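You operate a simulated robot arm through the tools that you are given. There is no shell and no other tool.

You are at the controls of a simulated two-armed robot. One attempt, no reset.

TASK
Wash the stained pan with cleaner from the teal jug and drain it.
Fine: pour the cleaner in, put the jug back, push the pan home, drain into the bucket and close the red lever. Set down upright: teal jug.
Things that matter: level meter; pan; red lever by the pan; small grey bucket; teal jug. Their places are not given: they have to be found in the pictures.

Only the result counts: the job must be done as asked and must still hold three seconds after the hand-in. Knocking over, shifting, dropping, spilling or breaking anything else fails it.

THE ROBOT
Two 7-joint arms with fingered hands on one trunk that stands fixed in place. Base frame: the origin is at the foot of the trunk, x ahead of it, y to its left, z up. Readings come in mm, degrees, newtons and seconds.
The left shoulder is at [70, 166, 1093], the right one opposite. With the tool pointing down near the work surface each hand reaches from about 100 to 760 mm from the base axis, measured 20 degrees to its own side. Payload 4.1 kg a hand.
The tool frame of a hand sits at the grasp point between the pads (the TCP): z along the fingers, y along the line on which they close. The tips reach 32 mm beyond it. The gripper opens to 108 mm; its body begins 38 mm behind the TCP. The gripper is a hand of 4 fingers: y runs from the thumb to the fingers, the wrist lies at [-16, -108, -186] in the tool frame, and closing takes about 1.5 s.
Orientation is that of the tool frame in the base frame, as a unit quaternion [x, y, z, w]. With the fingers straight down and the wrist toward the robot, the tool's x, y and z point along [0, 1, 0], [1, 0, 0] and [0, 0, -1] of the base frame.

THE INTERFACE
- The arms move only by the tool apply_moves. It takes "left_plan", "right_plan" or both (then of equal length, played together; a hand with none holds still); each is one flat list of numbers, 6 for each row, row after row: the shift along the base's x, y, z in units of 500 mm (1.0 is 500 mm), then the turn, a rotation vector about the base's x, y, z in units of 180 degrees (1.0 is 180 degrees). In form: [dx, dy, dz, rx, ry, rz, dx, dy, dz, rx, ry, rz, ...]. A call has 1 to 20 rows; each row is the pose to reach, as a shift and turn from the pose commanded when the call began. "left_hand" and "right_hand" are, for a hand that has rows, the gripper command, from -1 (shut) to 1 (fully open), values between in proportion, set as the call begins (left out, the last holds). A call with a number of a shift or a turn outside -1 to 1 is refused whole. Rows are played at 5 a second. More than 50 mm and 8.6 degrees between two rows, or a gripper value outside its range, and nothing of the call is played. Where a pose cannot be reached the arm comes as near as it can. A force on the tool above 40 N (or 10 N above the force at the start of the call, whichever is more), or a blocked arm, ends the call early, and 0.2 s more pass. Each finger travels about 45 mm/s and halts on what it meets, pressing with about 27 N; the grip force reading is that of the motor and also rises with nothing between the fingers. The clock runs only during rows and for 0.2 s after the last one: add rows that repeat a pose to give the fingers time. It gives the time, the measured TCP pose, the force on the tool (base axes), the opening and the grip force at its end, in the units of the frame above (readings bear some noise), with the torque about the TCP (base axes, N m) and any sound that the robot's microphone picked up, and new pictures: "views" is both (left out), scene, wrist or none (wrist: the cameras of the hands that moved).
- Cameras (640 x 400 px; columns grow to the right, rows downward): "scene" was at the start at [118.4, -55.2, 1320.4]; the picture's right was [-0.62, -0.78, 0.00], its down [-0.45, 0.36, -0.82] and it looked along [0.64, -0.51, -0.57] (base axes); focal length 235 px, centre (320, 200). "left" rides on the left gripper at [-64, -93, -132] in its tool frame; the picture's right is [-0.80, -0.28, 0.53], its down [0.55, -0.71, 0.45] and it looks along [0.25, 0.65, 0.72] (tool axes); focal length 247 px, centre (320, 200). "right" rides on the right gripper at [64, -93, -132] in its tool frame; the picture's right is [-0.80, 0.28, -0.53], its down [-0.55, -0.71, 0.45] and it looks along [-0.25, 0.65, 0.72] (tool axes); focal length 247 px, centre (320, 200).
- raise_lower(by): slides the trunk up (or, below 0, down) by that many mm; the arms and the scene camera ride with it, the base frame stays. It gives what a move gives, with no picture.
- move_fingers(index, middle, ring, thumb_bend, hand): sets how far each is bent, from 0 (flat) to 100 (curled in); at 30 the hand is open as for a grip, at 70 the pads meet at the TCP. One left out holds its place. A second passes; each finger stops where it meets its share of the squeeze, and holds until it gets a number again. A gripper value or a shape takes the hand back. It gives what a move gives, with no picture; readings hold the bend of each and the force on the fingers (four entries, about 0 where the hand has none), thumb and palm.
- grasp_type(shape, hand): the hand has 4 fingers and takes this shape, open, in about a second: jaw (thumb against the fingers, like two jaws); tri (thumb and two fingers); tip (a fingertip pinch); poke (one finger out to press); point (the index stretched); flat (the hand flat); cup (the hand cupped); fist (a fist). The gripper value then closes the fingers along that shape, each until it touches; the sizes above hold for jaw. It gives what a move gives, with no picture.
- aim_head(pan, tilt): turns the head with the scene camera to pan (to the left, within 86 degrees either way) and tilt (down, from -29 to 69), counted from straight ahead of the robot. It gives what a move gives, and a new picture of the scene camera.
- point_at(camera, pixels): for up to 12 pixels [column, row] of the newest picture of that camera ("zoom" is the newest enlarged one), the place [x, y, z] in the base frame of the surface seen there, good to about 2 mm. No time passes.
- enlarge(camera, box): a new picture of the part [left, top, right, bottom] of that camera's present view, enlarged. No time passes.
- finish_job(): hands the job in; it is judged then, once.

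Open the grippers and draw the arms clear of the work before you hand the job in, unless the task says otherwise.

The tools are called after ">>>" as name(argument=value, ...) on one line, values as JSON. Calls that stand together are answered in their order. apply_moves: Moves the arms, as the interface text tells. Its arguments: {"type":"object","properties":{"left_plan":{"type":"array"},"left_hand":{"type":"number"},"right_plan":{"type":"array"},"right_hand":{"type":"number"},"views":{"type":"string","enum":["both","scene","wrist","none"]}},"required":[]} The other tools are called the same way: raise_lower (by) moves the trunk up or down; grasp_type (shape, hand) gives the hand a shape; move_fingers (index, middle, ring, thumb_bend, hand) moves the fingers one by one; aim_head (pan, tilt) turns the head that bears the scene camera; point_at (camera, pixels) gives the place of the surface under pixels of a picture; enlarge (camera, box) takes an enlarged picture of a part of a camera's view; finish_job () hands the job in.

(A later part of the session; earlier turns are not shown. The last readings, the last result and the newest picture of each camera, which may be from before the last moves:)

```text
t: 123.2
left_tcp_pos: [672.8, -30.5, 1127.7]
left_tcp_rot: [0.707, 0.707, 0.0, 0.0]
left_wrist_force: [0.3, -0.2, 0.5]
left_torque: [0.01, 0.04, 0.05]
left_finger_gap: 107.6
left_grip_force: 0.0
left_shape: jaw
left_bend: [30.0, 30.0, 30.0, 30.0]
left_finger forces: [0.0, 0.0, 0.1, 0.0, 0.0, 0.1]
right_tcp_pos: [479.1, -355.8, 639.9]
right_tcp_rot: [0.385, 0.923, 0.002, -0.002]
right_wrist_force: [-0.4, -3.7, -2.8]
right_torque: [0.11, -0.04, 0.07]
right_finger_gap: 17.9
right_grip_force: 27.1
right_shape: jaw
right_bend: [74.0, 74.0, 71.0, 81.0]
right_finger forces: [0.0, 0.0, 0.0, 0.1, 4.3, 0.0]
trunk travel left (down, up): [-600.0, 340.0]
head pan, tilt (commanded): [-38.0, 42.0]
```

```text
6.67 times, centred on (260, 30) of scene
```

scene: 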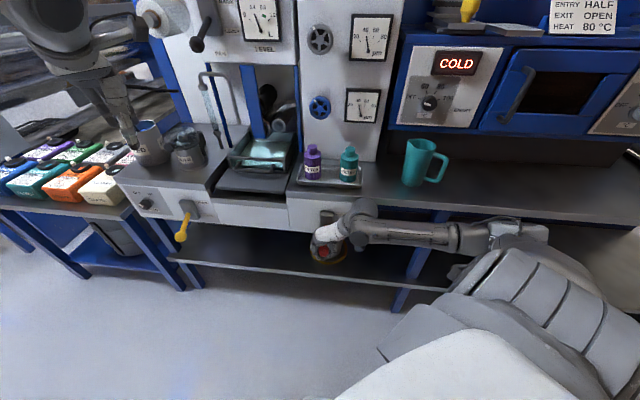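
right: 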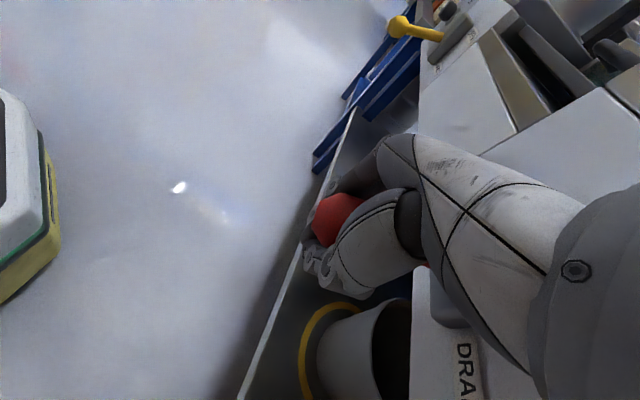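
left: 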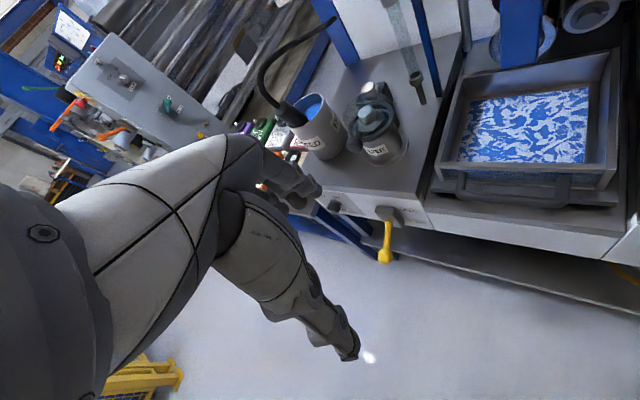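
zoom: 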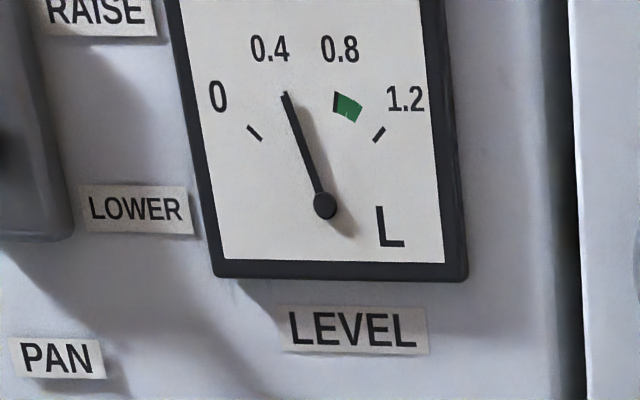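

The ball is now at about z 664 (lever ~20° below horizontal). I wait a second and watch for draining.

>>> apply_moves(right_plan=[0, 0, 0, 0, 0, 0, 0, 0, 0, 0, 0, 0, 0, 0, 0, 0, 0, 0, 0, 0, 0, 0, 0, 0, 0, 0, 0, 0, 0, 0], views="both")

>>> enlarge(camera="scene", box=[220, 0, 300, 60])

>>> enlarge(camera="right", box=[220, 180, 500, 400])

```text
t: 124.4
left_tcp_pos: [672.7, -30.2, 1127.2]
left_tcp_rot: [0.707, 0.707, -0.001, 0.0]
left_wrist_force: [0.7, 0.1, -0.1]
left_torque: [0.04, 0.01, -0.01]
left_finger_gap: 107.9
left_grip_force: 0.1
left_shape: jaw
left_bend: [30.0, 30.0, 30.0, 30.0]
left_finger forces: [0.0, 0.0, 0.1, 0.0, 0.0, 0.0]
right_tcp_pos: [479.1, -354.6, 641.5]
right_tcp_rot: [0.386, 0.923, 0.003, -0.002]
right_wrist_force: [-1.6, -4.9, -2.4]
right_torque: [0.07, -0.02, 0.04]
right_finger_gap: 17.8
right_grip_force: 26.9
right_shape: jaw
right_bend: [74.0, 74.0, 71.0, 81.0]
right_finger forces: [0.1, 0.0, 0.0, 0.0, 5.6, 0.1]
trunk travel left (down, up): [-600.0, 340.0]
head pan, tilt (commanded): [-38.0, 42.0]
```

scene: 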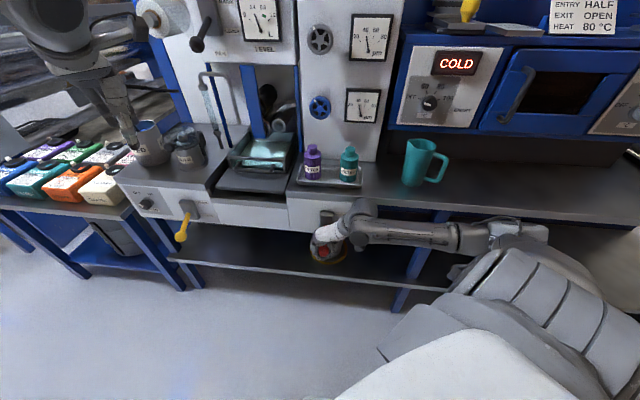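
right: 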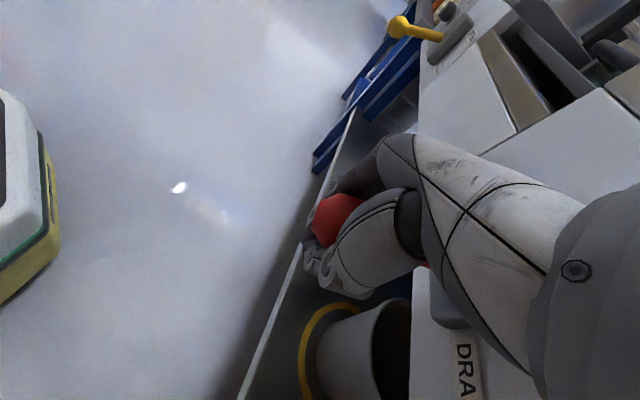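

```text
6.67 times, centred on (260, 30) of scene
```

zoom: 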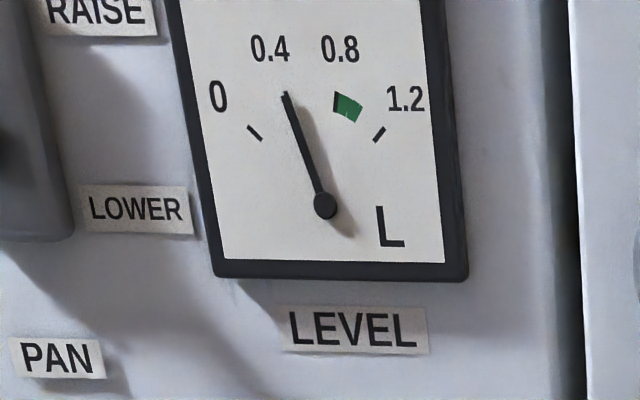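

```text
1.82 times, centred on (360, 290) of right
```

zoom: 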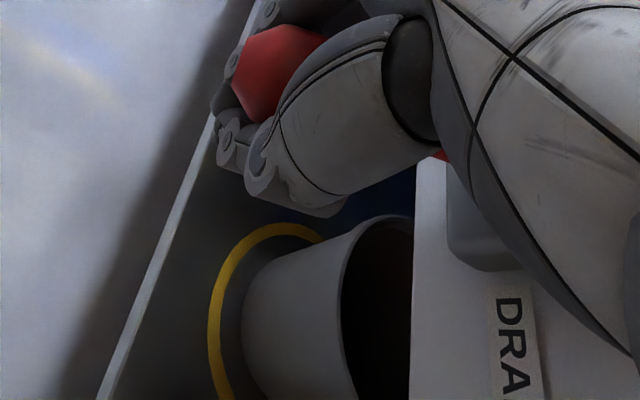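

No change yet at the meter. I press the lever further down until it resists.

>>> apply_moves(right_plan=[0.003, -0.003, -0.01, 0, 0, 0, 0.007, -0.007, -0.02, 0, 0, 0, 0.012, -0.012, -0.03, 0, 0, 0, 0.017, -0.017, -0.04, 0, 0, 0, 0.017, -0.017, -0.04, 0, 0, 0, 0.017, -0.017, -0.04, 0, 0, 0], views="both")

>>> enlarge(camera="scene", box=[280, 200, 380, 290])

>>> enlarge(camera="scene", box=[220, 0, 300, 60])

```text
t: 125.8
left_tcp_pos: [672.1, -29.6, 1127.4]
left_tcp_rot: [0.707, 0.707, 0.0, 0.0]
left_wrist_force: [0.5, -0.1, 0.0]
left_torque: [-0.04, 0.01, -0.04]
left_finger_gap: 107.7
left_grip_force: 0.0
left_shape: jaw
left_bend: [30.0, 30.0, 30.0, 30.0]
left_finger forces: [0.0, 0.1, 0.1, 0.1, 0.0, 0.0]
right_tcp_pos: [487.1, -362.0, 621.9]
right_tcp_rot: [0.386, 0.922, 0.002, -0.001]
right_wrist_force: [-0.1, 1.6, -0.1]
right_torque: [-0.09, -0.07, 0.03]
right_finger_gap: 17.9
right_grip_force: 27.1
right_shape: jaw
right_bend: [74.0, 74.0, 71.0, 81.0]
right_finger forces: [0.0, 0.0, 0.0, 0.1, 0.0, 1.1]
trunk travel left (down, up): [-600.0, 340.0]
head pan, tilt (commanded): [-38.0, 42.0]
```

scene: 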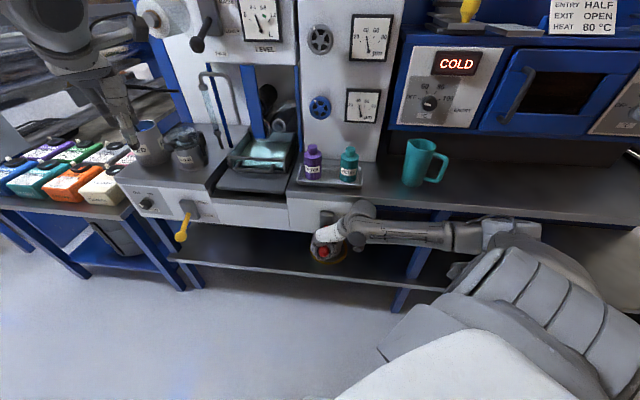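
right: 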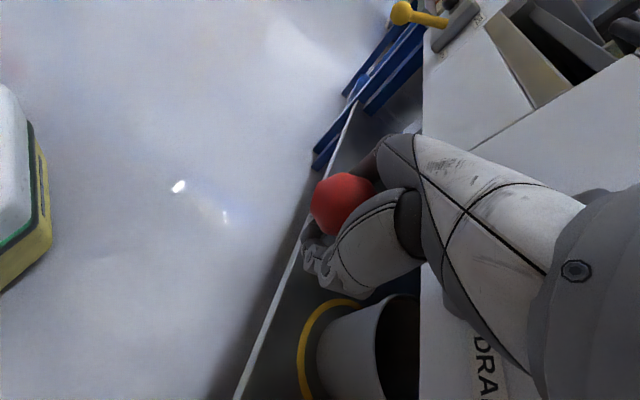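

```text
4.44 times, centred on (330, 245) of scene
```

zoom: 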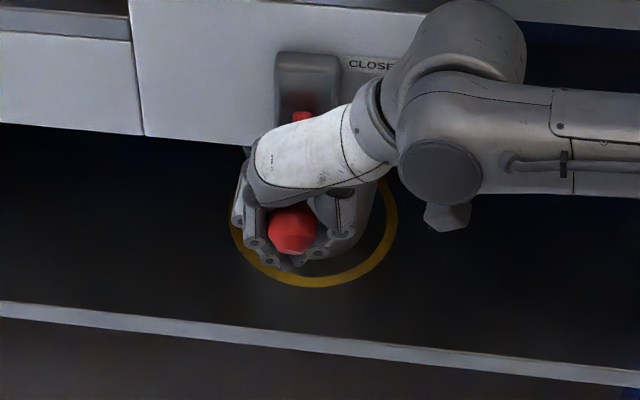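

```text
6.67 times, centred on (260, 30) of scene
```

zoom: 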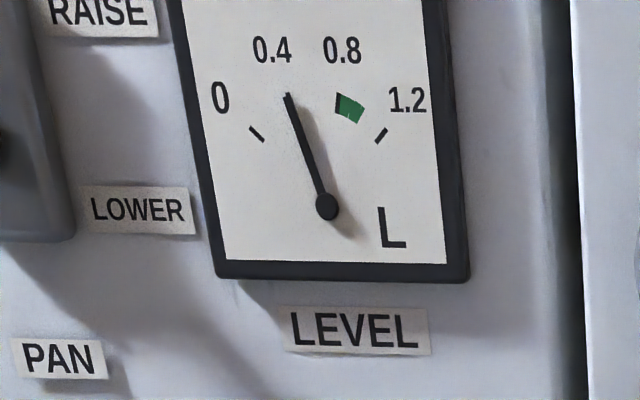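

The hand moved on without resistance. I measure the ball and the lever shaft again.

>>> point_at(camera="scene", pixels=[[324, 251], [324, 248], [322, 250], [327, 250], [325, 254], [326, 226], [327, 224], [326, 222]])

>>> point_at(camera="right", pixels=[[340, 205], [325, 205], [340, 190], [355, 200], [335, 220], [320, 220]])

```text
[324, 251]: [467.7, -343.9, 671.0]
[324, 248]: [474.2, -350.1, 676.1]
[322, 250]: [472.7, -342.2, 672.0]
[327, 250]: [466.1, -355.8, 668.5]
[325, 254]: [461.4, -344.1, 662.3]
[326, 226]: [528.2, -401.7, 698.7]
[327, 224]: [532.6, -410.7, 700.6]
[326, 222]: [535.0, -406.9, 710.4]
```

```text
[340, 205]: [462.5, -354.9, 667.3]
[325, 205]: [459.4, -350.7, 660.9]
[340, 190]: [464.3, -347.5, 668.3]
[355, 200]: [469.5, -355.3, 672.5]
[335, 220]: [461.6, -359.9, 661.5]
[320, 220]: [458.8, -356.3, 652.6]
```

The ball is at z ~659 (about −23°), and the palm only just touches it. I press a further 15 mm down with the palm to make sure that the lever reaches its stop.

>>> apply_moves(right_plan=[0, 0, -0.008, 0, 0, 0, 0, 0, -0.016, 0, 0, 0, 0, 0, -0.024, 0, 0, 0, 0, 0, -0.03, 0, 0, 0, 0, 0, -0.03, 0, 0, 0], views="both")

>>> point_at(camera="scene", pixels=[[324, 252], [324, 249], [322, 251], [327, 251], [325, 255]])

>>> enlarge(camera="scene", box=[220, 0, 300, 60])

>>> enlarge(camera="right", box=[220, 130, 500, 400])

```text
t: 126.6
left_tcp_pos: [671.1, -29.5, 1129.4]
left_tcp_rot: [0.708, 0.707, 0.0, 0.001]
left_wrist_force: [0.5, -0.1, -0.2]
left_torque: [0.01, 0.02, -0.01]
left_finger_gap: 107.8
left_grip_force: 0.2
left_shape: jaw
left_bend: [30.0, 30.0, 30.0, 30.0]
left_finger forces: [0.0, 0.0, 0.0, 0.0, 0.0, 0.0]
right_tcp_pos: [492.1, -360.8, 617.2]
right_tcp_rot: [0.385, 0.923, 0.005, 0.006]
right_wrist_force: [-13.1, 7.0, 24.1]
right_torque: [-1.09, -1.52, -0.07]
right_finger_gap: 17.7
right_grip_force: 26.9
right_shape: jaw
right_bend: [74.0, 74.0, 71.0, 81.0]
right_finger forces: [0.0, 0.0, 0.0, 0.1, 0.6, 23.6]
trunk travel left (down, up): [-600.0, 340.0]
head pan, tilt (commanded): [-38.0, 42.0]
stopped in row 4 (right hand): the force on the tool passed its limit at 43 N (the readings are from after the stop); the commanded pose is now the measured one
```

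scene: 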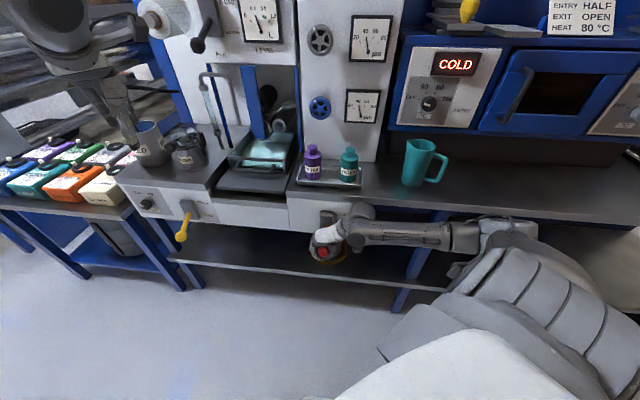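
right: 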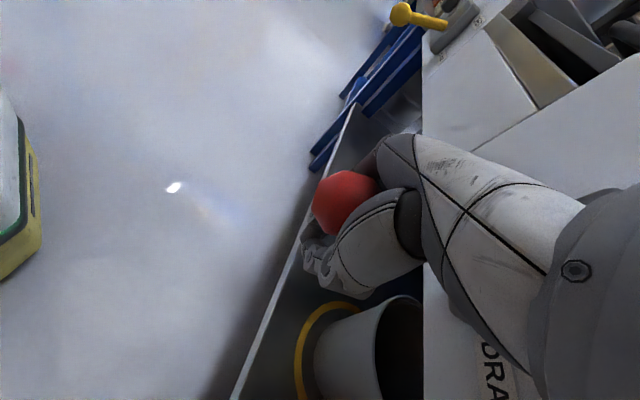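

```text
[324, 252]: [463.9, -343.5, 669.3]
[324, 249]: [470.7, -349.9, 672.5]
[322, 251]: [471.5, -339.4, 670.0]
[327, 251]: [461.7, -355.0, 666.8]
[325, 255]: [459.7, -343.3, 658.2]
```

```text
6.67 times, centred on (260, 30) of scene
```

zoom: 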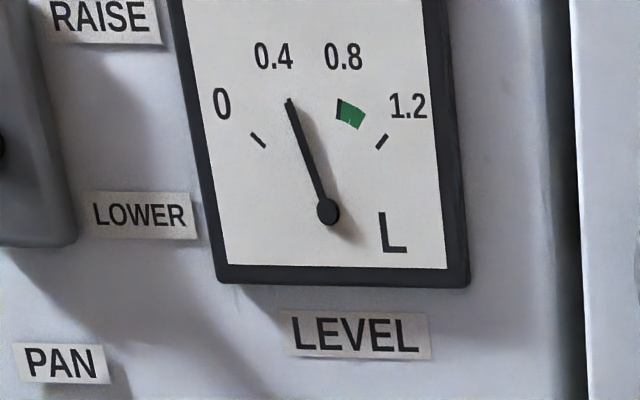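

```text
1.48 times, centred on (360, 265) of right
```

zoom: 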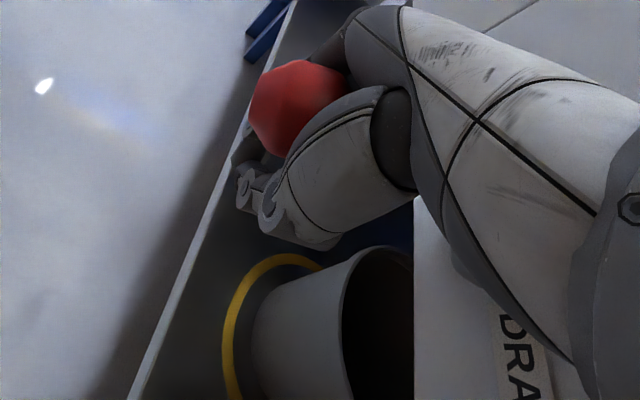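

The palm presses with 24 N and the ball stays at z ~657: the lever is at its lower stop. The needle has not moved, so I ease the pressure and wait about three seconds.

>>> apply_moves(right_plan=[0, 0, 0.006, 0, 0, 0, 0, 0, 0.012, 0, 0, 0, 0, 0, 0.012, 0, 0, 0, 0, 0, 0.012, 0, 0, 0, 0, 0, 0.012, 0, 0, 0, 0, 0, 0.012, 0, 0, 0, 0, 0, 0.012, 0, 0, 0, 0, 0, 0.012, 0, 0, 0, 0, 0, 0.012, 0, 0, 0, 0, 0, 0.012, 0, 0, 0, 0, 0, 0.012, 0, 0, 0, 0, 0, 0.012, 0, 0, 0], views="both")

>>> enlarge(camera="scene", box=[220, 0, 300, 60])

>>> enlarge(camera="scene", box=[205, 60, 325, 200])

>>> enlarge(camera="scene", box=[280, 200, 380, 290])

```text
t: 129.2
left_tcp_pos: [673.0, -29.6, 1128.2]
left_tcp_rot: [0.707, 0.708, 0.0, 0.0]
left_wrist_force: [-0.1, -0.5, -0.2]
left_torque: [0.02, 0.03, -0.02]
left_finger_gap: 107.6
left_grip_force: 0.0
left_shape: jaw
left_bend: [30.0, 30.0, 30.0, 30.0]
left_finger forces: [0.1, 0.0, 0.0, 0.0, 0.0, 0.0]
right_tcp_pos: [490.8, -361.8, 619.5]
right_tcp_rot: [0.385, 0.923, 0.004, 0.004]
right_wrist_force: [-1.2, 4.7, 2.4]
right_torque: [-0.41, -0.19, 0.14]
right_finger_gap: 18.1
right_grip_force: 27.7
right_shape: jaw
right_bend: [74.0, 74.0, 71.0, 81.0]
right_finger forces: [0.0, 0.1, 0.1, 0.0, 0.0, 4.9]
trunk travel left (down, up): [-600.0, 340.0]
head pan, tilt (commanded): [-38.0, 42.0]
```

scene: 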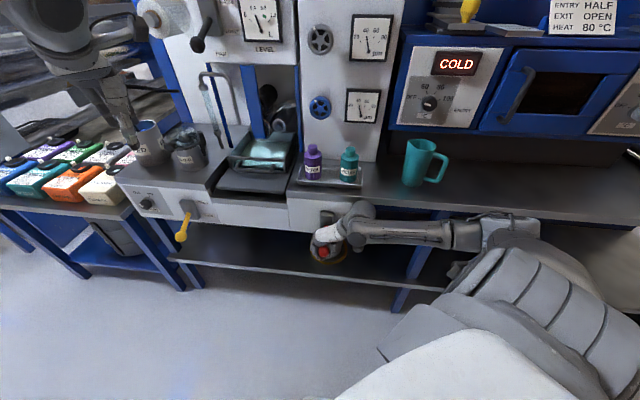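
right: 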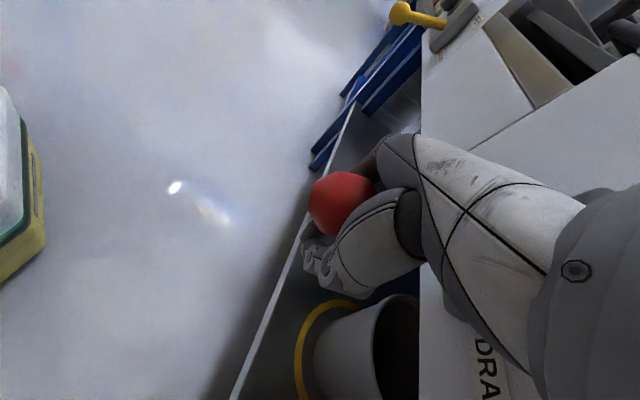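

```text
6.67 times, centred on (260, 30) of scene
```

zoom: 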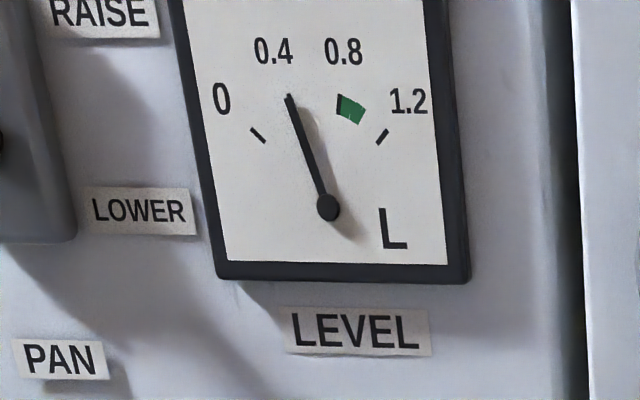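

```text
2.86 times, centred on (265, 130) of scene
```

zoom: 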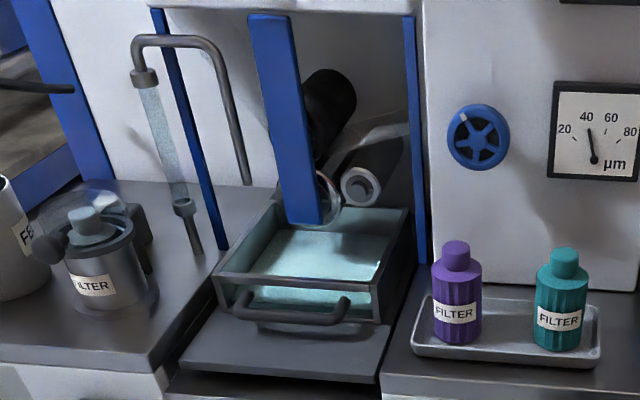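

```text
4.44 times, centred on (330, 245) of scene
```

zoom: 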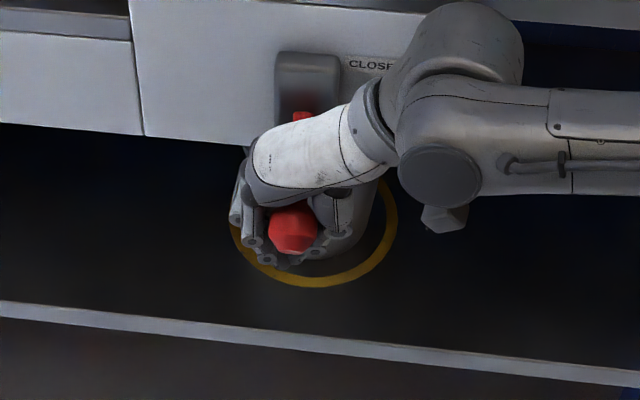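

Still 0.4 L. I measure where the pan stands now and what is around it.

>>> enlarge(camera="scene", box=[225, 95, 305, 195])

>>> point_at(camera="zoom", pixels=[[200, 200], [440, 225], [490, 125], [310, 95], [230, 265], [400, 265], [330, 140], [345, 130], [390, 80], [310, 160], [260, 380], [450, 260]])

```text
4.00 times, centred on (265, 145) of scene
```

zoom: 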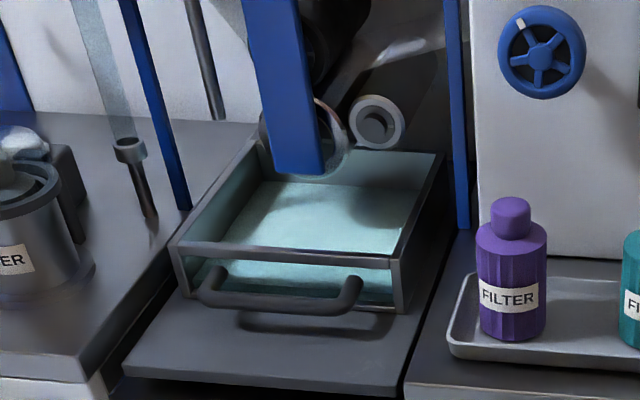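

```text
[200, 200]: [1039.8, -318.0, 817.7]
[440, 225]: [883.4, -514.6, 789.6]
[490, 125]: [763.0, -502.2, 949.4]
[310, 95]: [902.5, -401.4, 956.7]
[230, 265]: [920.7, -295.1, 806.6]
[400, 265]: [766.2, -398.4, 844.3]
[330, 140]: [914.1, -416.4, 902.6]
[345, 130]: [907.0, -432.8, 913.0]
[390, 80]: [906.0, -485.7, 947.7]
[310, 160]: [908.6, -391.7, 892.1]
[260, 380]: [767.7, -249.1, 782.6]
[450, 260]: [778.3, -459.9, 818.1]
```

The pan has come back out: its front is at depth ~822 – the fist had climbed over the bar and dragged it when I withdrew. So I close the lever first by lifting the hand, whose fingers are hooked under the ball.

>>> apply_moves(right_plan=[-0.012, 0.012, 0, 0, 0, 0, -0.024, 0.024, 0.02, 0, 0, 0, -0.028, 0.028, 0.045, 0, 0, 0, -0.034, 0.034, 0.07, 0, 0, 0, -0.036, 0.036, 0.095, 0, 0, 0, -0.036, 0.036, 0.12, 0, 0, 0, -0.036, 0.036, 0.145, 0, 0, 0, -0.034, 0.034, 0.17, 0, 0, 0, -0.03, 0.03, 0.195, 0, 0, 0, -0.026, 0.026, 0.22, 0, 0, 0, -0.024, 0.024, 0.24, 0, 0, 0, -0.024, 0.024, 0.255, 0, 0, 0], views="both")

>>> enlarge(camera="scene", box=[280, 180, 380, 270])

>>> enlarge(camera="right", box=[220, 130, 500, 400])

```text
t: 131.7
left_tcp_pos: [674.8, -31.7, 1126.0]
left_tcp_rot: [0.707, 0.707, 0.0, -0.002]
left_wrist_force: [0.1, 0.5, 0.1]
left_torque: [0.0, 0.02, 0.0]
left_finger_gap: 107.7
left_grip_force: 0.0
left_shape: jaw
left_bend: [30.0, 30.0, 30.0, 30.0]
left_finger forces: [0.0, 0.0, 0.1, 0.1, 0.1, 0.1]
right_tcp_pos: [475.1, -353.8, 733.1]
right_tcp_rot: [0.387, 0.922, -0.002, -0.005]
right_wrist_force: [-0.4, -6.3, -22.2]
right_torque: [0.04, -0.1, 0.04]
right_finger_gap: 20.4
right_grip_force: 26.5
right_shape: jaw
right_bend: [74.0, 74.0, 71.0, 80.0]
right_finger forces: [9.4, 0.0, 0.2, 0.0, 16.4, 0.1]
trunk travel left (down, up): [-600.0, 340.0]
head pan, tilt (commanded): [-38.0, 42.0]
stopped in row 12 (right hand): the force on the tool passed its limit at 43 N (the readings are from after the stop); the commanded pose is now the measured one
```

scene: 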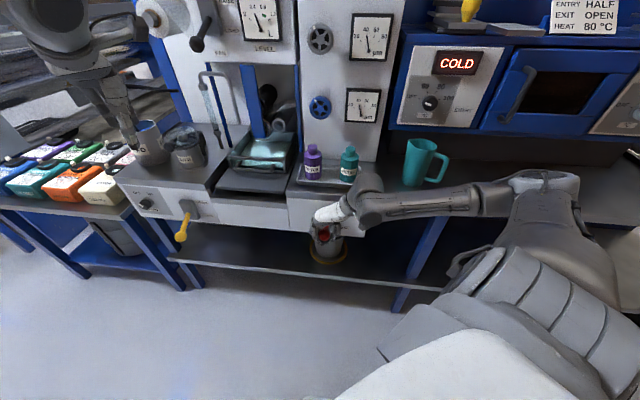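
right: 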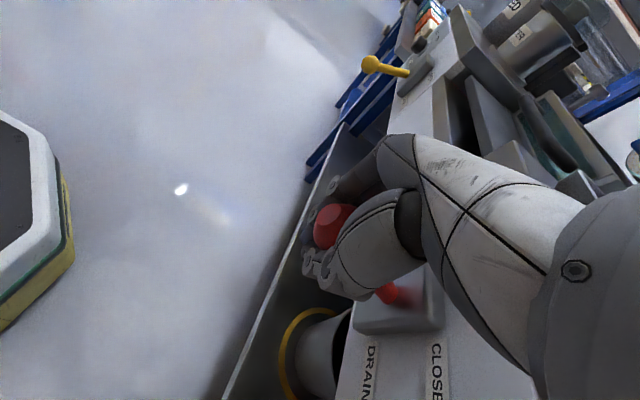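

```text
4.44 times, centred on (330, 225) of scene
```

zoom: 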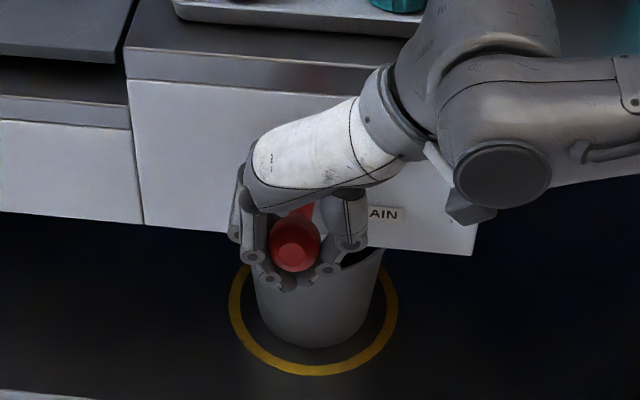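

```text
1.48 times, centred on (360, 265) of right
```

zoom: 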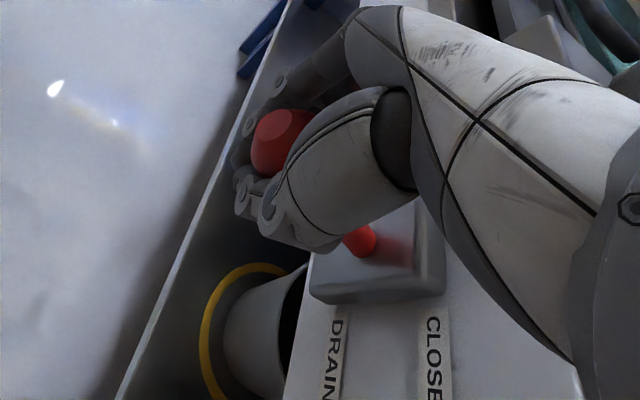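

The lever is back at its upper stop (ball at pixel (324,235), as at the start). I relax slightly, open the hand and rise off the lever.

>>> apply_moves(right_plan=[0, 0, -0.004, 0, 0, 0, 0, 0, -0.004, 0, 0, 0, 0, 0, -0.004, 0, 0, 0, 0, 0, -0.004, 0, 0, 0, 0, 0, -0.004, 0, 0, 0, 0, 0, -0.004, 0, 0, 0, 0, 0, -0.004, 0, 0, 0, 0, 0, -0.004, 0, 0, 0], right_hand=1, views="none")

>>> apply_moves(right_plan=[0, 0, 0.04, 0, 0, 0, 0, 0, 0.1, 0, 0, 0, 0, 0, 0.16, 0, 0, 0, 0, 0, 0.22, 0, 0, 0, 0, 0, 0.28, 0, 0, 0, 0, 0, 0.34, 0, 0, 0], views="both")

>>> enlarge(camera="scene", box=[280, 180, 380, 270])

>>> point_at(camera="scene", pixels=[[324, 235], [324, 232], [321, 235], [328, 235], [326, 227], [324, 230]])

```text
t: 133.5
left_tcp_pos: [672.2, -30.0, 1126.8]
left_tcp_rot: [0.707, 0.707, 0.0, 0.0]
left_wrist_force: [-0.6, -0.6, 0.1]
left_torque: [0.01, -0.02, 0.03]
left_finger_gap: 107.7
left_grip_force: 0.1
left_shape: jaw
left_bend: [30.0, 30.0, 30.0, 30.0]
left_finger forces: [0.1, 0.0, 0.0, 0.1, 0.1, 0.0]
right_tcp_pos: [476.0, -350.7, 734.2]
right_tcp_rot: [0.385, 0.923, 0.001, -0.003]
right_wrist_force: [0.2, 1.3, 0.5]
right_torque: [-0.02, 0.01, 0.01]
right_finger_gap: 107.9
right_grip_force: 0.1
right_shape: jaw
right_bend: [30.0, 30.0, 30.0, 30.0]
right_finger forces: [0.0, 0.0, 0.0, 0.0, 0.1, 0.1]
trunk travel left (down, up): [-600.0, 340.0]
head pan, tilt (commanded): [-38.0, 42.0]
```

```text
t: 134.9
left_tcp_pos: [670.7, -29.5, 1127.4]
left_tcp_rot: [0.707, 0.707, -0.001, 0.0]
left_wrist_force: [-0.2, -0.3, 0.5]
left_torque: [0.01, -0.01, -0.01]
left_finger_gap: 107.8
left_grip_force: 0.1
left_shape: jaw
left_bend: [30.0, 30.0, 30.0, 30.0]
left_finger forces: [0.0, 0.1, 0.0, 0.1, 0.1, 0.0]
right_tcp_pos: [475.5, -349.8, 905.7]
right_tcp_rot: [0.386, 0.923, 0.001, -0.002]
right_wrist_force: [0.1, 0.4, -0.3]
right_torque: [-0.03, 0.01, 0.0]
right_finger_gap: 107.5
right_grip_force: 0.1
right_shape: jaw
right_bend: [30.0, 30.0, 30.0, 30.0]
right_finger forces: [0.0, 0.0, 0.1, 0.0, 0.0, 0.0]
trunk travel left (down, up): [-600.0, 340.0]
head pan, tilt (commanded): [-38.0, 42.0]
```

scene: 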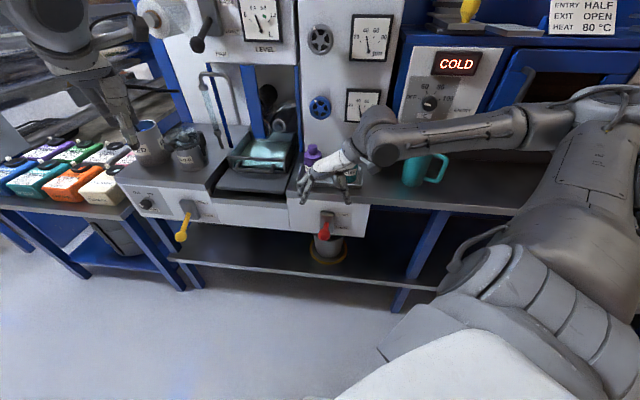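
right: 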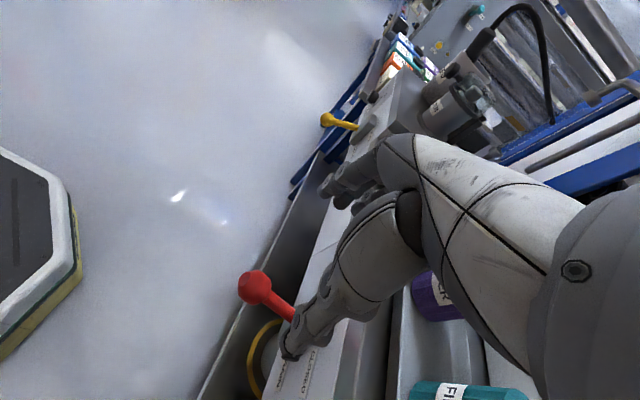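

```text
4.44 times, centred on (330, 225) of scene
```

zoom: 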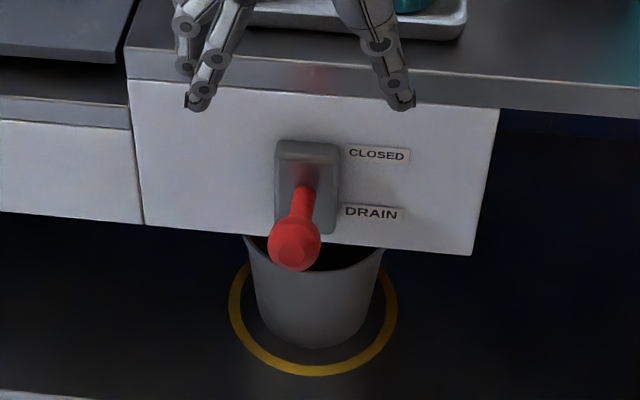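

```text
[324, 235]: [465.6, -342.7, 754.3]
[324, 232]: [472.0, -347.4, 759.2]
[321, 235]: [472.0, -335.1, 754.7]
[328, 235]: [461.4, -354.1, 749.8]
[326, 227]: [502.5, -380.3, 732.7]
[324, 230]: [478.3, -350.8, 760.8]
```

The lever is closed again. The elbow has swung up to the right, so I check that the arm is clear of the jug before moving on.

>>> point_at(camera="scene", pixels=[[400, 145], [440, 140], [480, 130], [520, 125], [560, 120], [600, 110], [630, 120], [600, 160], [425, 170], [560, 210]])

```text
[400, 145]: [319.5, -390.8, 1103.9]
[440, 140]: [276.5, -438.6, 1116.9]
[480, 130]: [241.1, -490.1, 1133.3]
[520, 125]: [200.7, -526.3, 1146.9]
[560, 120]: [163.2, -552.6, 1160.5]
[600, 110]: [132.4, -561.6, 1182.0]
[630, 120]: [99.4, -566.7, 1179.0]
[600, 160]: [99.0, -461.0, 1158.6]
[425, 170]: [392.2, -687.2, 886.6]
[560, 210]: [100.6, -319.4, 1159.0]
```

The arm is high and far from the jug. I make a fist again and go back to the pose in front of the pan (30° nose-down), reversing the earlier path.

>>> grasp_type(shape="fist", hand="right")

>>> apply_moves(right_plan=[0.0562, 0.0196, 0, -0.0236, -0.0236, 0, 0.1124, 0.0392, 0, -0.0471, -0.0471, 0, 0.1686, 0.0588, 0, -0.0707, -0.0707, 0, 0.2248, 0.0784, 0, -0.0943, -0.0943, 0, 0.281, 0.098, 0, -0.1179, -0.1179, 0, 0.3372, 0.1176, 0, -0.1414, -0.1414, 0, 0.3934, 0.1372, 0, -0.165, -0.165, 0, 0.4496, 0.1568, 0, -0.1886, -0.1886, 0, 0.5058, 0.1764, 0, -0.2121, -0.2121, 0, 0.562, 0.196, 0, -0.2357, -0.2357, 0], views="both")

```text
t: 135.8
left_tcp_pos: [673.6, -29.4, 1127.4]
left_tcp_rot: [0.707, 0.707, 0.0, 0.0]
left_wrist_force: [1.0, -0.5, 0.2]
left_torque: [-0.01, 0.01, -0.02]
left_finger_gap: 107.6
left_grip_force: 0.0
left_shape: jaw
left_bend: [30.0, 30.0, 30.0, 30.0]
left_finger forces: [0.0, 0.0, 0.0, 0.0, 0.0, 0.0]
right_tcp_pos: [476.2, -350.3, 903.7]
right_tcp_rot: [0.386, 0.923, 0.001, -0.002]
right_wrist_force: [-0.4, -0.4, 0.1]
right_torque: [0.0, 0.0, -0.05]
right_finger_gap: 0.0
right_grip_force: 0.1
right_shape: fist
right_bend: [100.0, 100.0, 100.0, 84.0]
right_finger forces: [0.1, 0.1, 0.0, 0.1, 0.1, 0.0]
trunk travel left (down, up): [-600.0, 340.0]
head pan, tilt (commanded): [-38.0, 42.0]
```

```text
t: 138.0
left_tcp_pos: [673.1, -29.4, 1127.8]
left_tcp_rot: [0.707, 0.707, -0.001, 0.0]
left_wrist_force: [-0.3, -0.6, 0.4]
left_torque: [0.01, -0.01, 0.0]
left_finger_gap: 107.4
left_grip_force: 0.0
left_shape: jaw
left_bend: [30.0, 30.0, 30.0, 30.0]
left_finger forces: [0.0, 0.1, 0.1, 0.1, 0.0, 0.0]
right_tcp_pos: [757.5, -253.4, 903.0]
right_tcp_rot: [0.335, 0.8, -0.189, 0.461]
right_wrist_force: [1.0, 0.1, -0.7]
right_torque: [0.0, -0.01, 0.0]
right_finger_gap: 0.0
right_grip_force: 0.1
right_shape: fist
right_bend: [100.0, 100.0, 100.0, 84.0]
right_finger forces: [0.0, 0.0, 0.0, 0.1, 0.1, 0.1]
trunk travel left (down, up): [-600.0, 340.0]
head pan, tilt (commanded): [-38.0, 42.0]
```

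scene: 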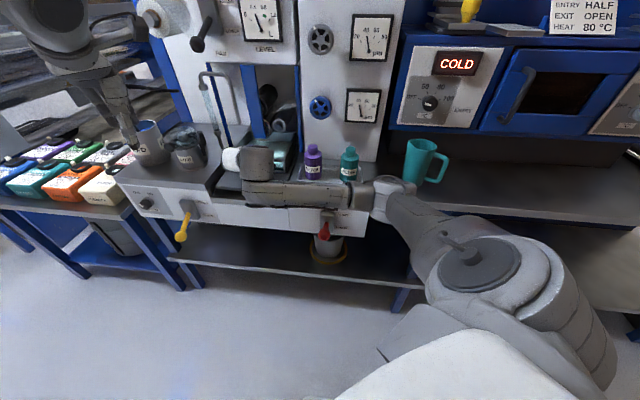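
right: 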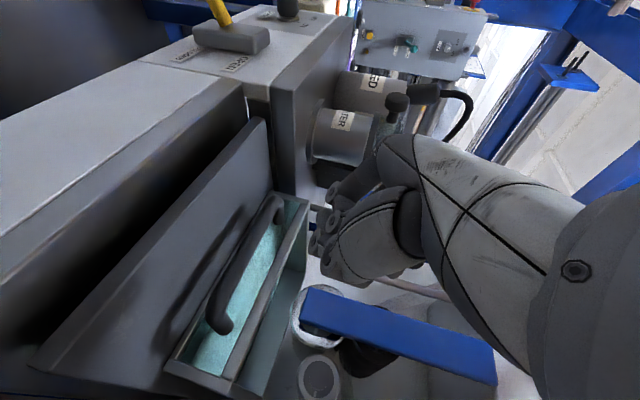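

The forearm now runs level in front of the bottles; I check its distance from them and the pan's position before pushing.

>>> point_at(camera="scene", pixels=[[258, 165], [258, 190], [280, 195], [310, 195], [340, 195], [370, 195], [310, 185], [345, 185], [395, 195], [330, 205]])

>>> point_at(camera="right", pixels=[[180, 365], [275, 200], [240, 265], [215, 325], [280, 210], [235, 380], [300, 200]])

```text
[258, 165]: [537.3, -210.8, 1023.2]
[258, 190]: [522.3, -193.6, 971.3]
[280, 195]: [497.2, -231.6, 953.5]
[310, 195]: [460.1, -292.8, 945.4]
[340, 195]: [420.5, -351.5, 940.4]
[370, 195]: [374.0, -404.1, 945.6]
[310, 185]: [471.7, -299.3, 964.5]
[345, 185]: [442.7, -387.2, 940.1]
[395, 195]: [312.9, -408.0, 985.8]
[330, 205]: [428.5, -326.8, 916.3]
```

```text
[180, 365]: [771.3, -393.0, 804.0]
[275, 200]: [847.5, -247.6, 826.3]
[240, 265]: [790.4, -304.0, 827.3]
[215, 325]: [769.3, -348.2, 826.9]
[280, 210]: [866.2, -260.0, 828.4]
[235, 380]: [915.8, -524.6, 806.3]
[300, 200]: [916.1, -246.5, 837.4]
```

The forearm would sweep close to the purple bottle in this elbow-out posture. I level the hand (pitch back 30°) here to see whether the elbow drops as before.

>>> apply_moves(right_plan=[-0.02, 0.02, 0, -0.0295, -0.0295, 0, -0.04, 0.04, 0, -0.059, -0.059, 0, -0.06, 0.06, 0, -0.0884, -0.0884, 0, -0.08, 0.08, 0, -0.1179, -0.1179, 0], views="scene")

>>> point_at(camera="scene", pixels=[[255, 190], [265, 215], [285, 230], [310, 245], [330, 255], [350, 265], [370, 270]])

```text
t: 139.0
left_tcp_pos: [673.6, -30.2, 1127.5]
left_tcp_rot: [0.707, 0.708, 0.001, 0.0]
left_wrist_force: [-0.8, 0.6, -0.3]
left_torque: [0.02, -0.03, -0.01]
left_finger_gap: 107.6
left_grip_force: 0.1
left_shape: jaw
left_bend: [30.0, 30.0, 30.0, 30.0]
left_finger forces: [0.0, 0.0, 0.0, 0.0, 0.1, 0.0]
right_tcp_pos: [715.8, -212.8, 903.4]
right_tcp_rot: [0.273, 0.653, -0.267, 0.654]
right_wrist_force: [0.6, 0.4, -0.2]
right_torque: [-0.01, -0.04, 0.0]
right_finger_gap: 0.0
right_grip_force: 0.0
right_shape: fist
right_bend: [100.0, 100.0, 100.0, 84.0]
right_finger forces: [0.1, 0.1, 0.1, 0.1, 0.0, 0.1]
trunk travel left (down, up): [-600.0, 340.0]
head pan, tilt (commanded): [-38.0, 42.0]
```

scene: 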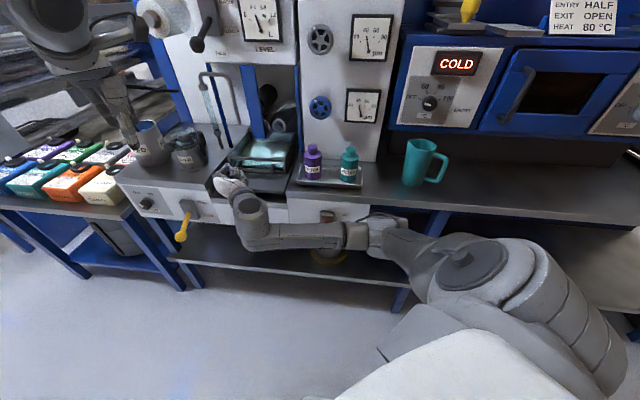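

```text
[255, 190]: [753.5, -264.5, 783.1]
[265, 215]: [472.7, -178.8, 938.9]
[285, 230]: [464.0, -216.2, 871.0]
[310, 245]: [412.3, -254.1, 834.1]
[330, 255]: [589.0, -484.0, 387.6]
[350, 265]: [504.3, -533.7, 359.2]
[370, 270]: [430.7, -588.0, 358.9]
```

With the arm nearly stretched at the end of the push the forearm stays in front of depth ~690, clear of bottles and high above the lever, so the 30° pose is the better one. I return to it and lower in front of the handle bar (bar front now at depth ~773).

>>> apply_moves(right_plan=[0.02, -0.02, 0, 0.0295, 0.0295, 0, 0.04, -0.04, 0, 0.059, 0.059, 0, 0.06, -0.06, 0, 0.0884, 0.0884, 0, 0.08, -0.08, 0, 0.1179, 0.1179, 0, 0.09, -0.088, -0.05, 0.1179, 0.1179, 0, 0.11, -0.106, -0.1, 0.1179, 0.1179, 0, 0.13, -0.126, -0.143, 0.1179, 0.1179, 0], views="both")

>>> enlarge(camera="right", box=[150, 100, 430, 400])

>>> point_at(camera="scene", pixels=[[258, 165], [270, 190], [290, 195], [310, 200], [340, 205], [370, 205]])

```text
t: 140.6
left_tcp_pos: [673.7, -30.7, 1126.9]
left_tcp_rot: [0.707, 0.707, 0.0, 0.0]
left_wrist_force: [-0.4, -0.1, 0.3]
left_torque: [-0.02, -0.01, 0.0]
left_finger_gap: 107.6
left_grip_force: 0.1
left_shape: jaw
left_bend: [30.0, 30.0, 30.0, 30.0]
left_finger forces: [0.0, 0.1, 0.0, 0.0, 0.0, 0.0]
right_tcp_pos: [782.8, -277.1, 831.7]
right_tcp_rot: [0.335, 0.8, -0.189, 0.46]
right_wrist_force: [0.2, -0.7, -0.4]
right_torque: [-0.02, 0.0, 0.03]
right_finger_gap: 0.0
right_grip_force: 0.1
right_shape: fist
right_bend: [100.0, 100.0, 100.0, 84.0]
right_finger forces: [0.0, 0.0, 0.0, 0.1, 0.0, 0.1]
trunk travel left (down, up): [-600.0, 340.0]
head pan, tilt (commanded): [-38.0, 42.0]
```

scene: 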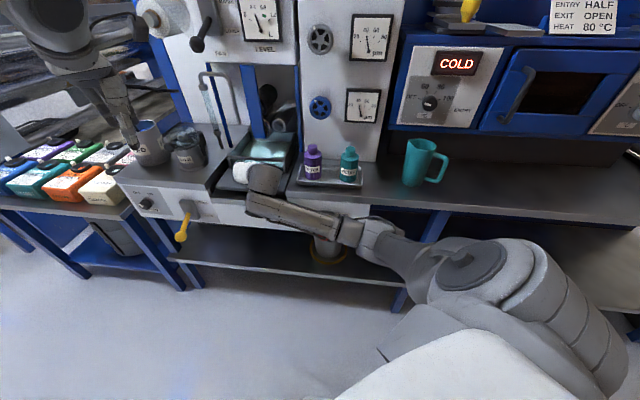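
right: 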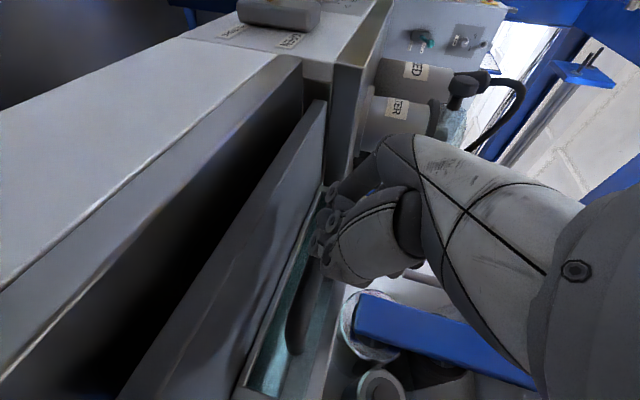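

```text
1.33 times, centred on (290, 250) of right
```

zoom: 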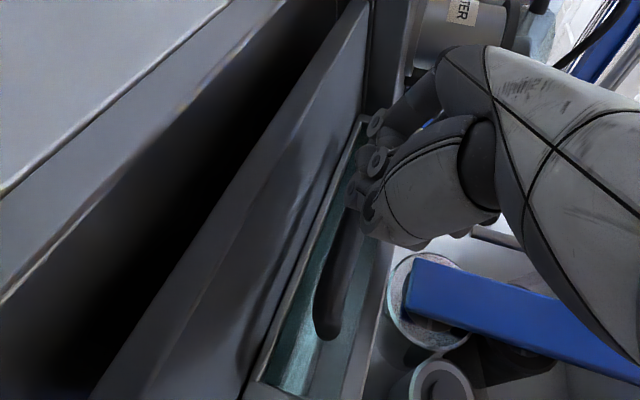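

```text
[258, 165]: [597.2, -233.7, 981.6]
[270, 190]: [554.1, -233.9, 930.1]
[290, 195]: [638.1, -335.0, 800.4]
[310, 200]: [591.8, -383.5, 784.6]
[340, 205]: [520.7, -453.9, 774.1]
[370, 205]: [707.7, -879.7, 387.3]
```

The fist is just before the bar. I check the forearm height near the lever, then push 100 mm in small steps.

>>> point_at(camera="scene", pixels=[[290, 210], [305, 215], [320, 222], [335, 228], [350, 235], [375, 235], [300, 225], [320, 232]])

>>> apply_moves(right_plan=[0.0141, -0.0141, 0, 0, 0, 0, 0.0283, -0.0283, 0, 0, 0, 0, 0.0424, -0.0424, 0, 0, 0, 0, 0.0566, -0.0566, 0, 0, 0, 0, 0.0707, -0.0707, 0, 0, 0, 0, 0.0848, -0.0848, 0, 0, 0, 0, 0.099, -0.099, 0, 0, 0, 0, 0.1131, -0.1131, 0, 0, 0, 0, 0.123, -0.123, 0, 0, 0, 0, 0.13, -0.13, 0, 0, 0, 0, 0.136, -0.136, 0, 0, 0, 0], views="both")

>>> enlarge(camera="scene", box=[215, 100, 325, 220])

```text
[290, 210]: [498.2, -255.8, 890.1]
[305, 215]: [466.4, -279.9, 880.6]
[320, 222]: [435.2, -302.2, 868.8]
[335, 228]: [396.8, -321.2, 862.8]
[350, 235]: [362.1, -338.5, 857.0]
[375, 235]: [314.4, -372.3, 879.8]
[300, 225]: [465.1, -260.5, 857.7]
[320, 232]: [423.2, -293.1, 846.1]
```

```text
t: 143.0
left_tcp_pos: [672.8, -29.8, 1128.1]
left_tcp_rot: [0.707, 0.707, 0.0, 0.0]
left_wrist_force: [-0.2, -0.7, -0.2]
left_torque: [-0.04, 0.03, 0.02]
left_finger_gap: 107.7
left_grip_force: 0.0
left_shape: jaw
left_bend: [30.0, 30.0, 30.0, 30.0]
left_finger forces: [0.1, 0.0, 0.0, 0.0, 0.0, 0.1]
right_tcp_pos: [849.4, -342.5, 832.2]
right_tcp_rot: [0.335, 0.8, -0.189, 0.461]
right_wrist_force: [-2.8, 1.9, 1.5]
right_torque: [0.0, -0.01, 0.04]
right_finger_gap: 0.0
right_grip_force: 0.1
right_shape: fist
right_bend: [100.0, 100.0, 100.0, 85.0]
right_finger forces: [0.0, 0.1, 0.0, 0.1, 2.6, 0.1]
trunk travel left (down, up): [-600.0, 340.0]
head pan, tilt (commanded): [-38.0, 42.0]
```

scene: 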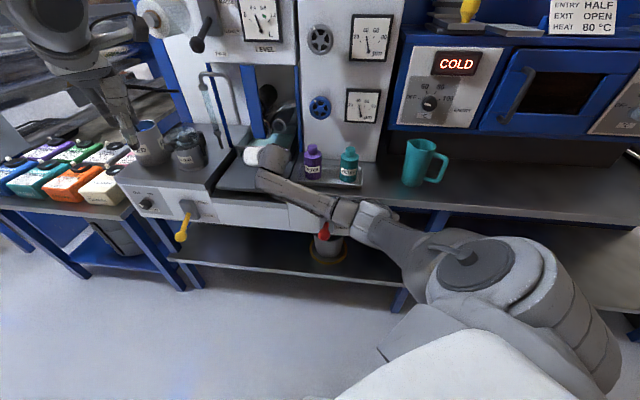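
right: 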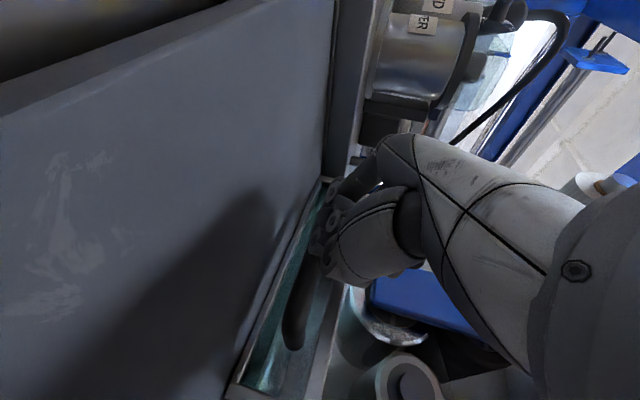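

```text
3.33 times, centred on (270, 160) of scene
```

zoom: 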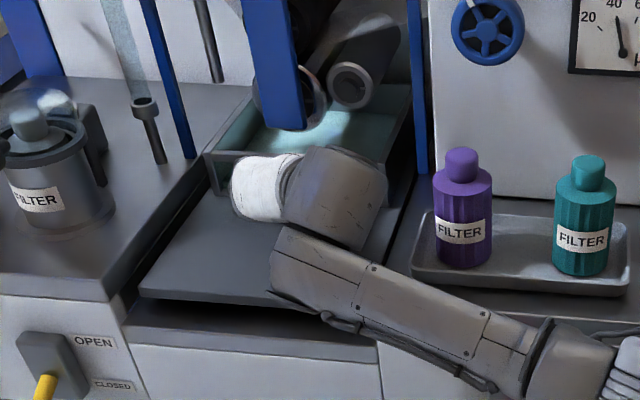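

3 N only; the pan still slides. I push on in 3 mm steps up to depth ~857 and check force and pan position.

>>> apply_moves(right_plan=[0.0042, -0.0042, 0, 0, 0, 0, 0.0085, -0.0085, 0, 0, 0, 0, 0.0127, -0.0127, 0, 0, 0, 0, 0.016, -0.016, 0, 0, 0, 0, 0.016, -0.016, 0, 0, 0, 0], views="both")

>>> enlarge(camera="scene", box=[215, 100, 325, 220])

>>> point_at(camera="zoom", pixels=[[208, 155], [212, 150], [210, 160], [225, 152], [408, 95], [400, 90], [215, 185], [200, 150]])

```text
t: 144.2
left_tcp_pos: [668.7, -26.3, 1130.3]
left_tcp_rot: [0.707, 0.707, 0.001, 0.002]
left_wrist_force: [-0.2, 0.1, -1.2]
left_torque: [0.01, 0.02, 0.03]
left_finger_gap: 107.4
left_grip_force: 0.0
left_shape: jaw
left_bend: [30.0, 30.0, 30.0, 30.0]
left_finger forces: [0.0, 0.0, 0.0, 0.1, 0.0, 0.1]
right_tcp_pos: [855.8, -348.3, 838.2]
right_tcp_rot: [0.333, 0.8, -0.187, 0.463]
right_wrist_force: [-19.9, 19.5, 8.2]
right_torque: [0.21, 0.18, 0.25]
right_finger_gap: 0.0
right_grip_force: 0.1
right_shape: fist
right_bend: [100.0, 100.0, 100.0, 90.0]
right_finger forces: [0.0, 0.1, 0.1, 0.0, 20.3, 0.0]
trunk travel left (down, up): [-600.0, 340.0]
head pan, tilt (commanded): [-38.0, 42.0]
```

scene: 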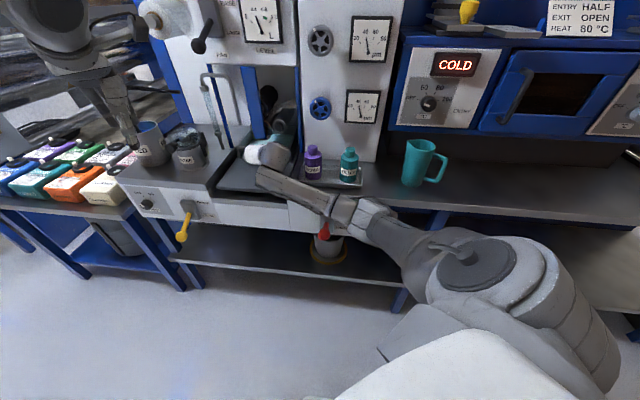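
right: 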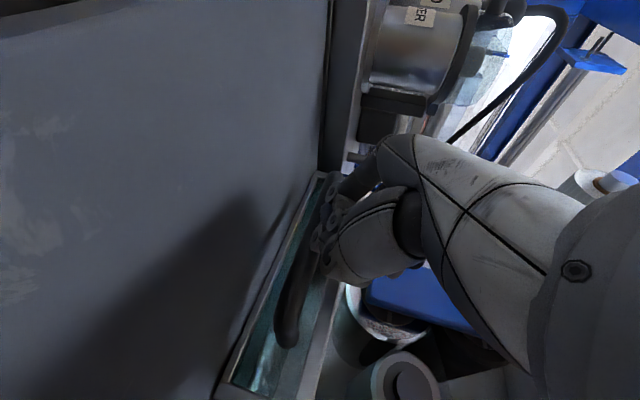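

```text
3.33 times, centred on (270, 160) of scene
```

zoom: 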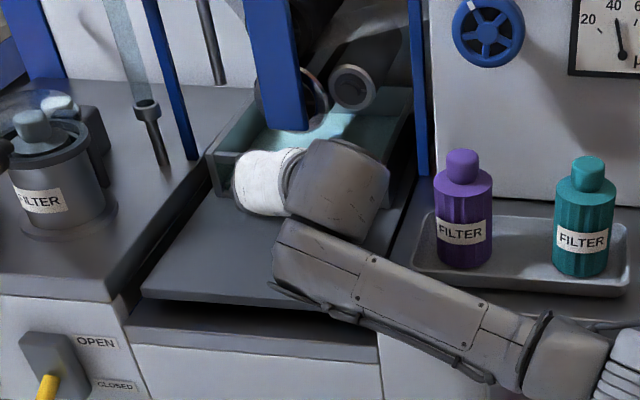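

```text
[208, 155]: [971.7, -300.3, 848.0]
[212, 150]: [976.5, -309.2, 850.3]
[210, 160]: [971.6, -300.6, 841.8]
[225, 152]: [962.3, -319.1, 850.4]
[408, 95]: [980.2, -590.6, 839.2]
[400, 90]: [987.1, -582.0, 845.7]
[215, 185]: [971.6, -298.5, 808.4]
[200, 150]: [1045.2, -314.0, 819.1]
```

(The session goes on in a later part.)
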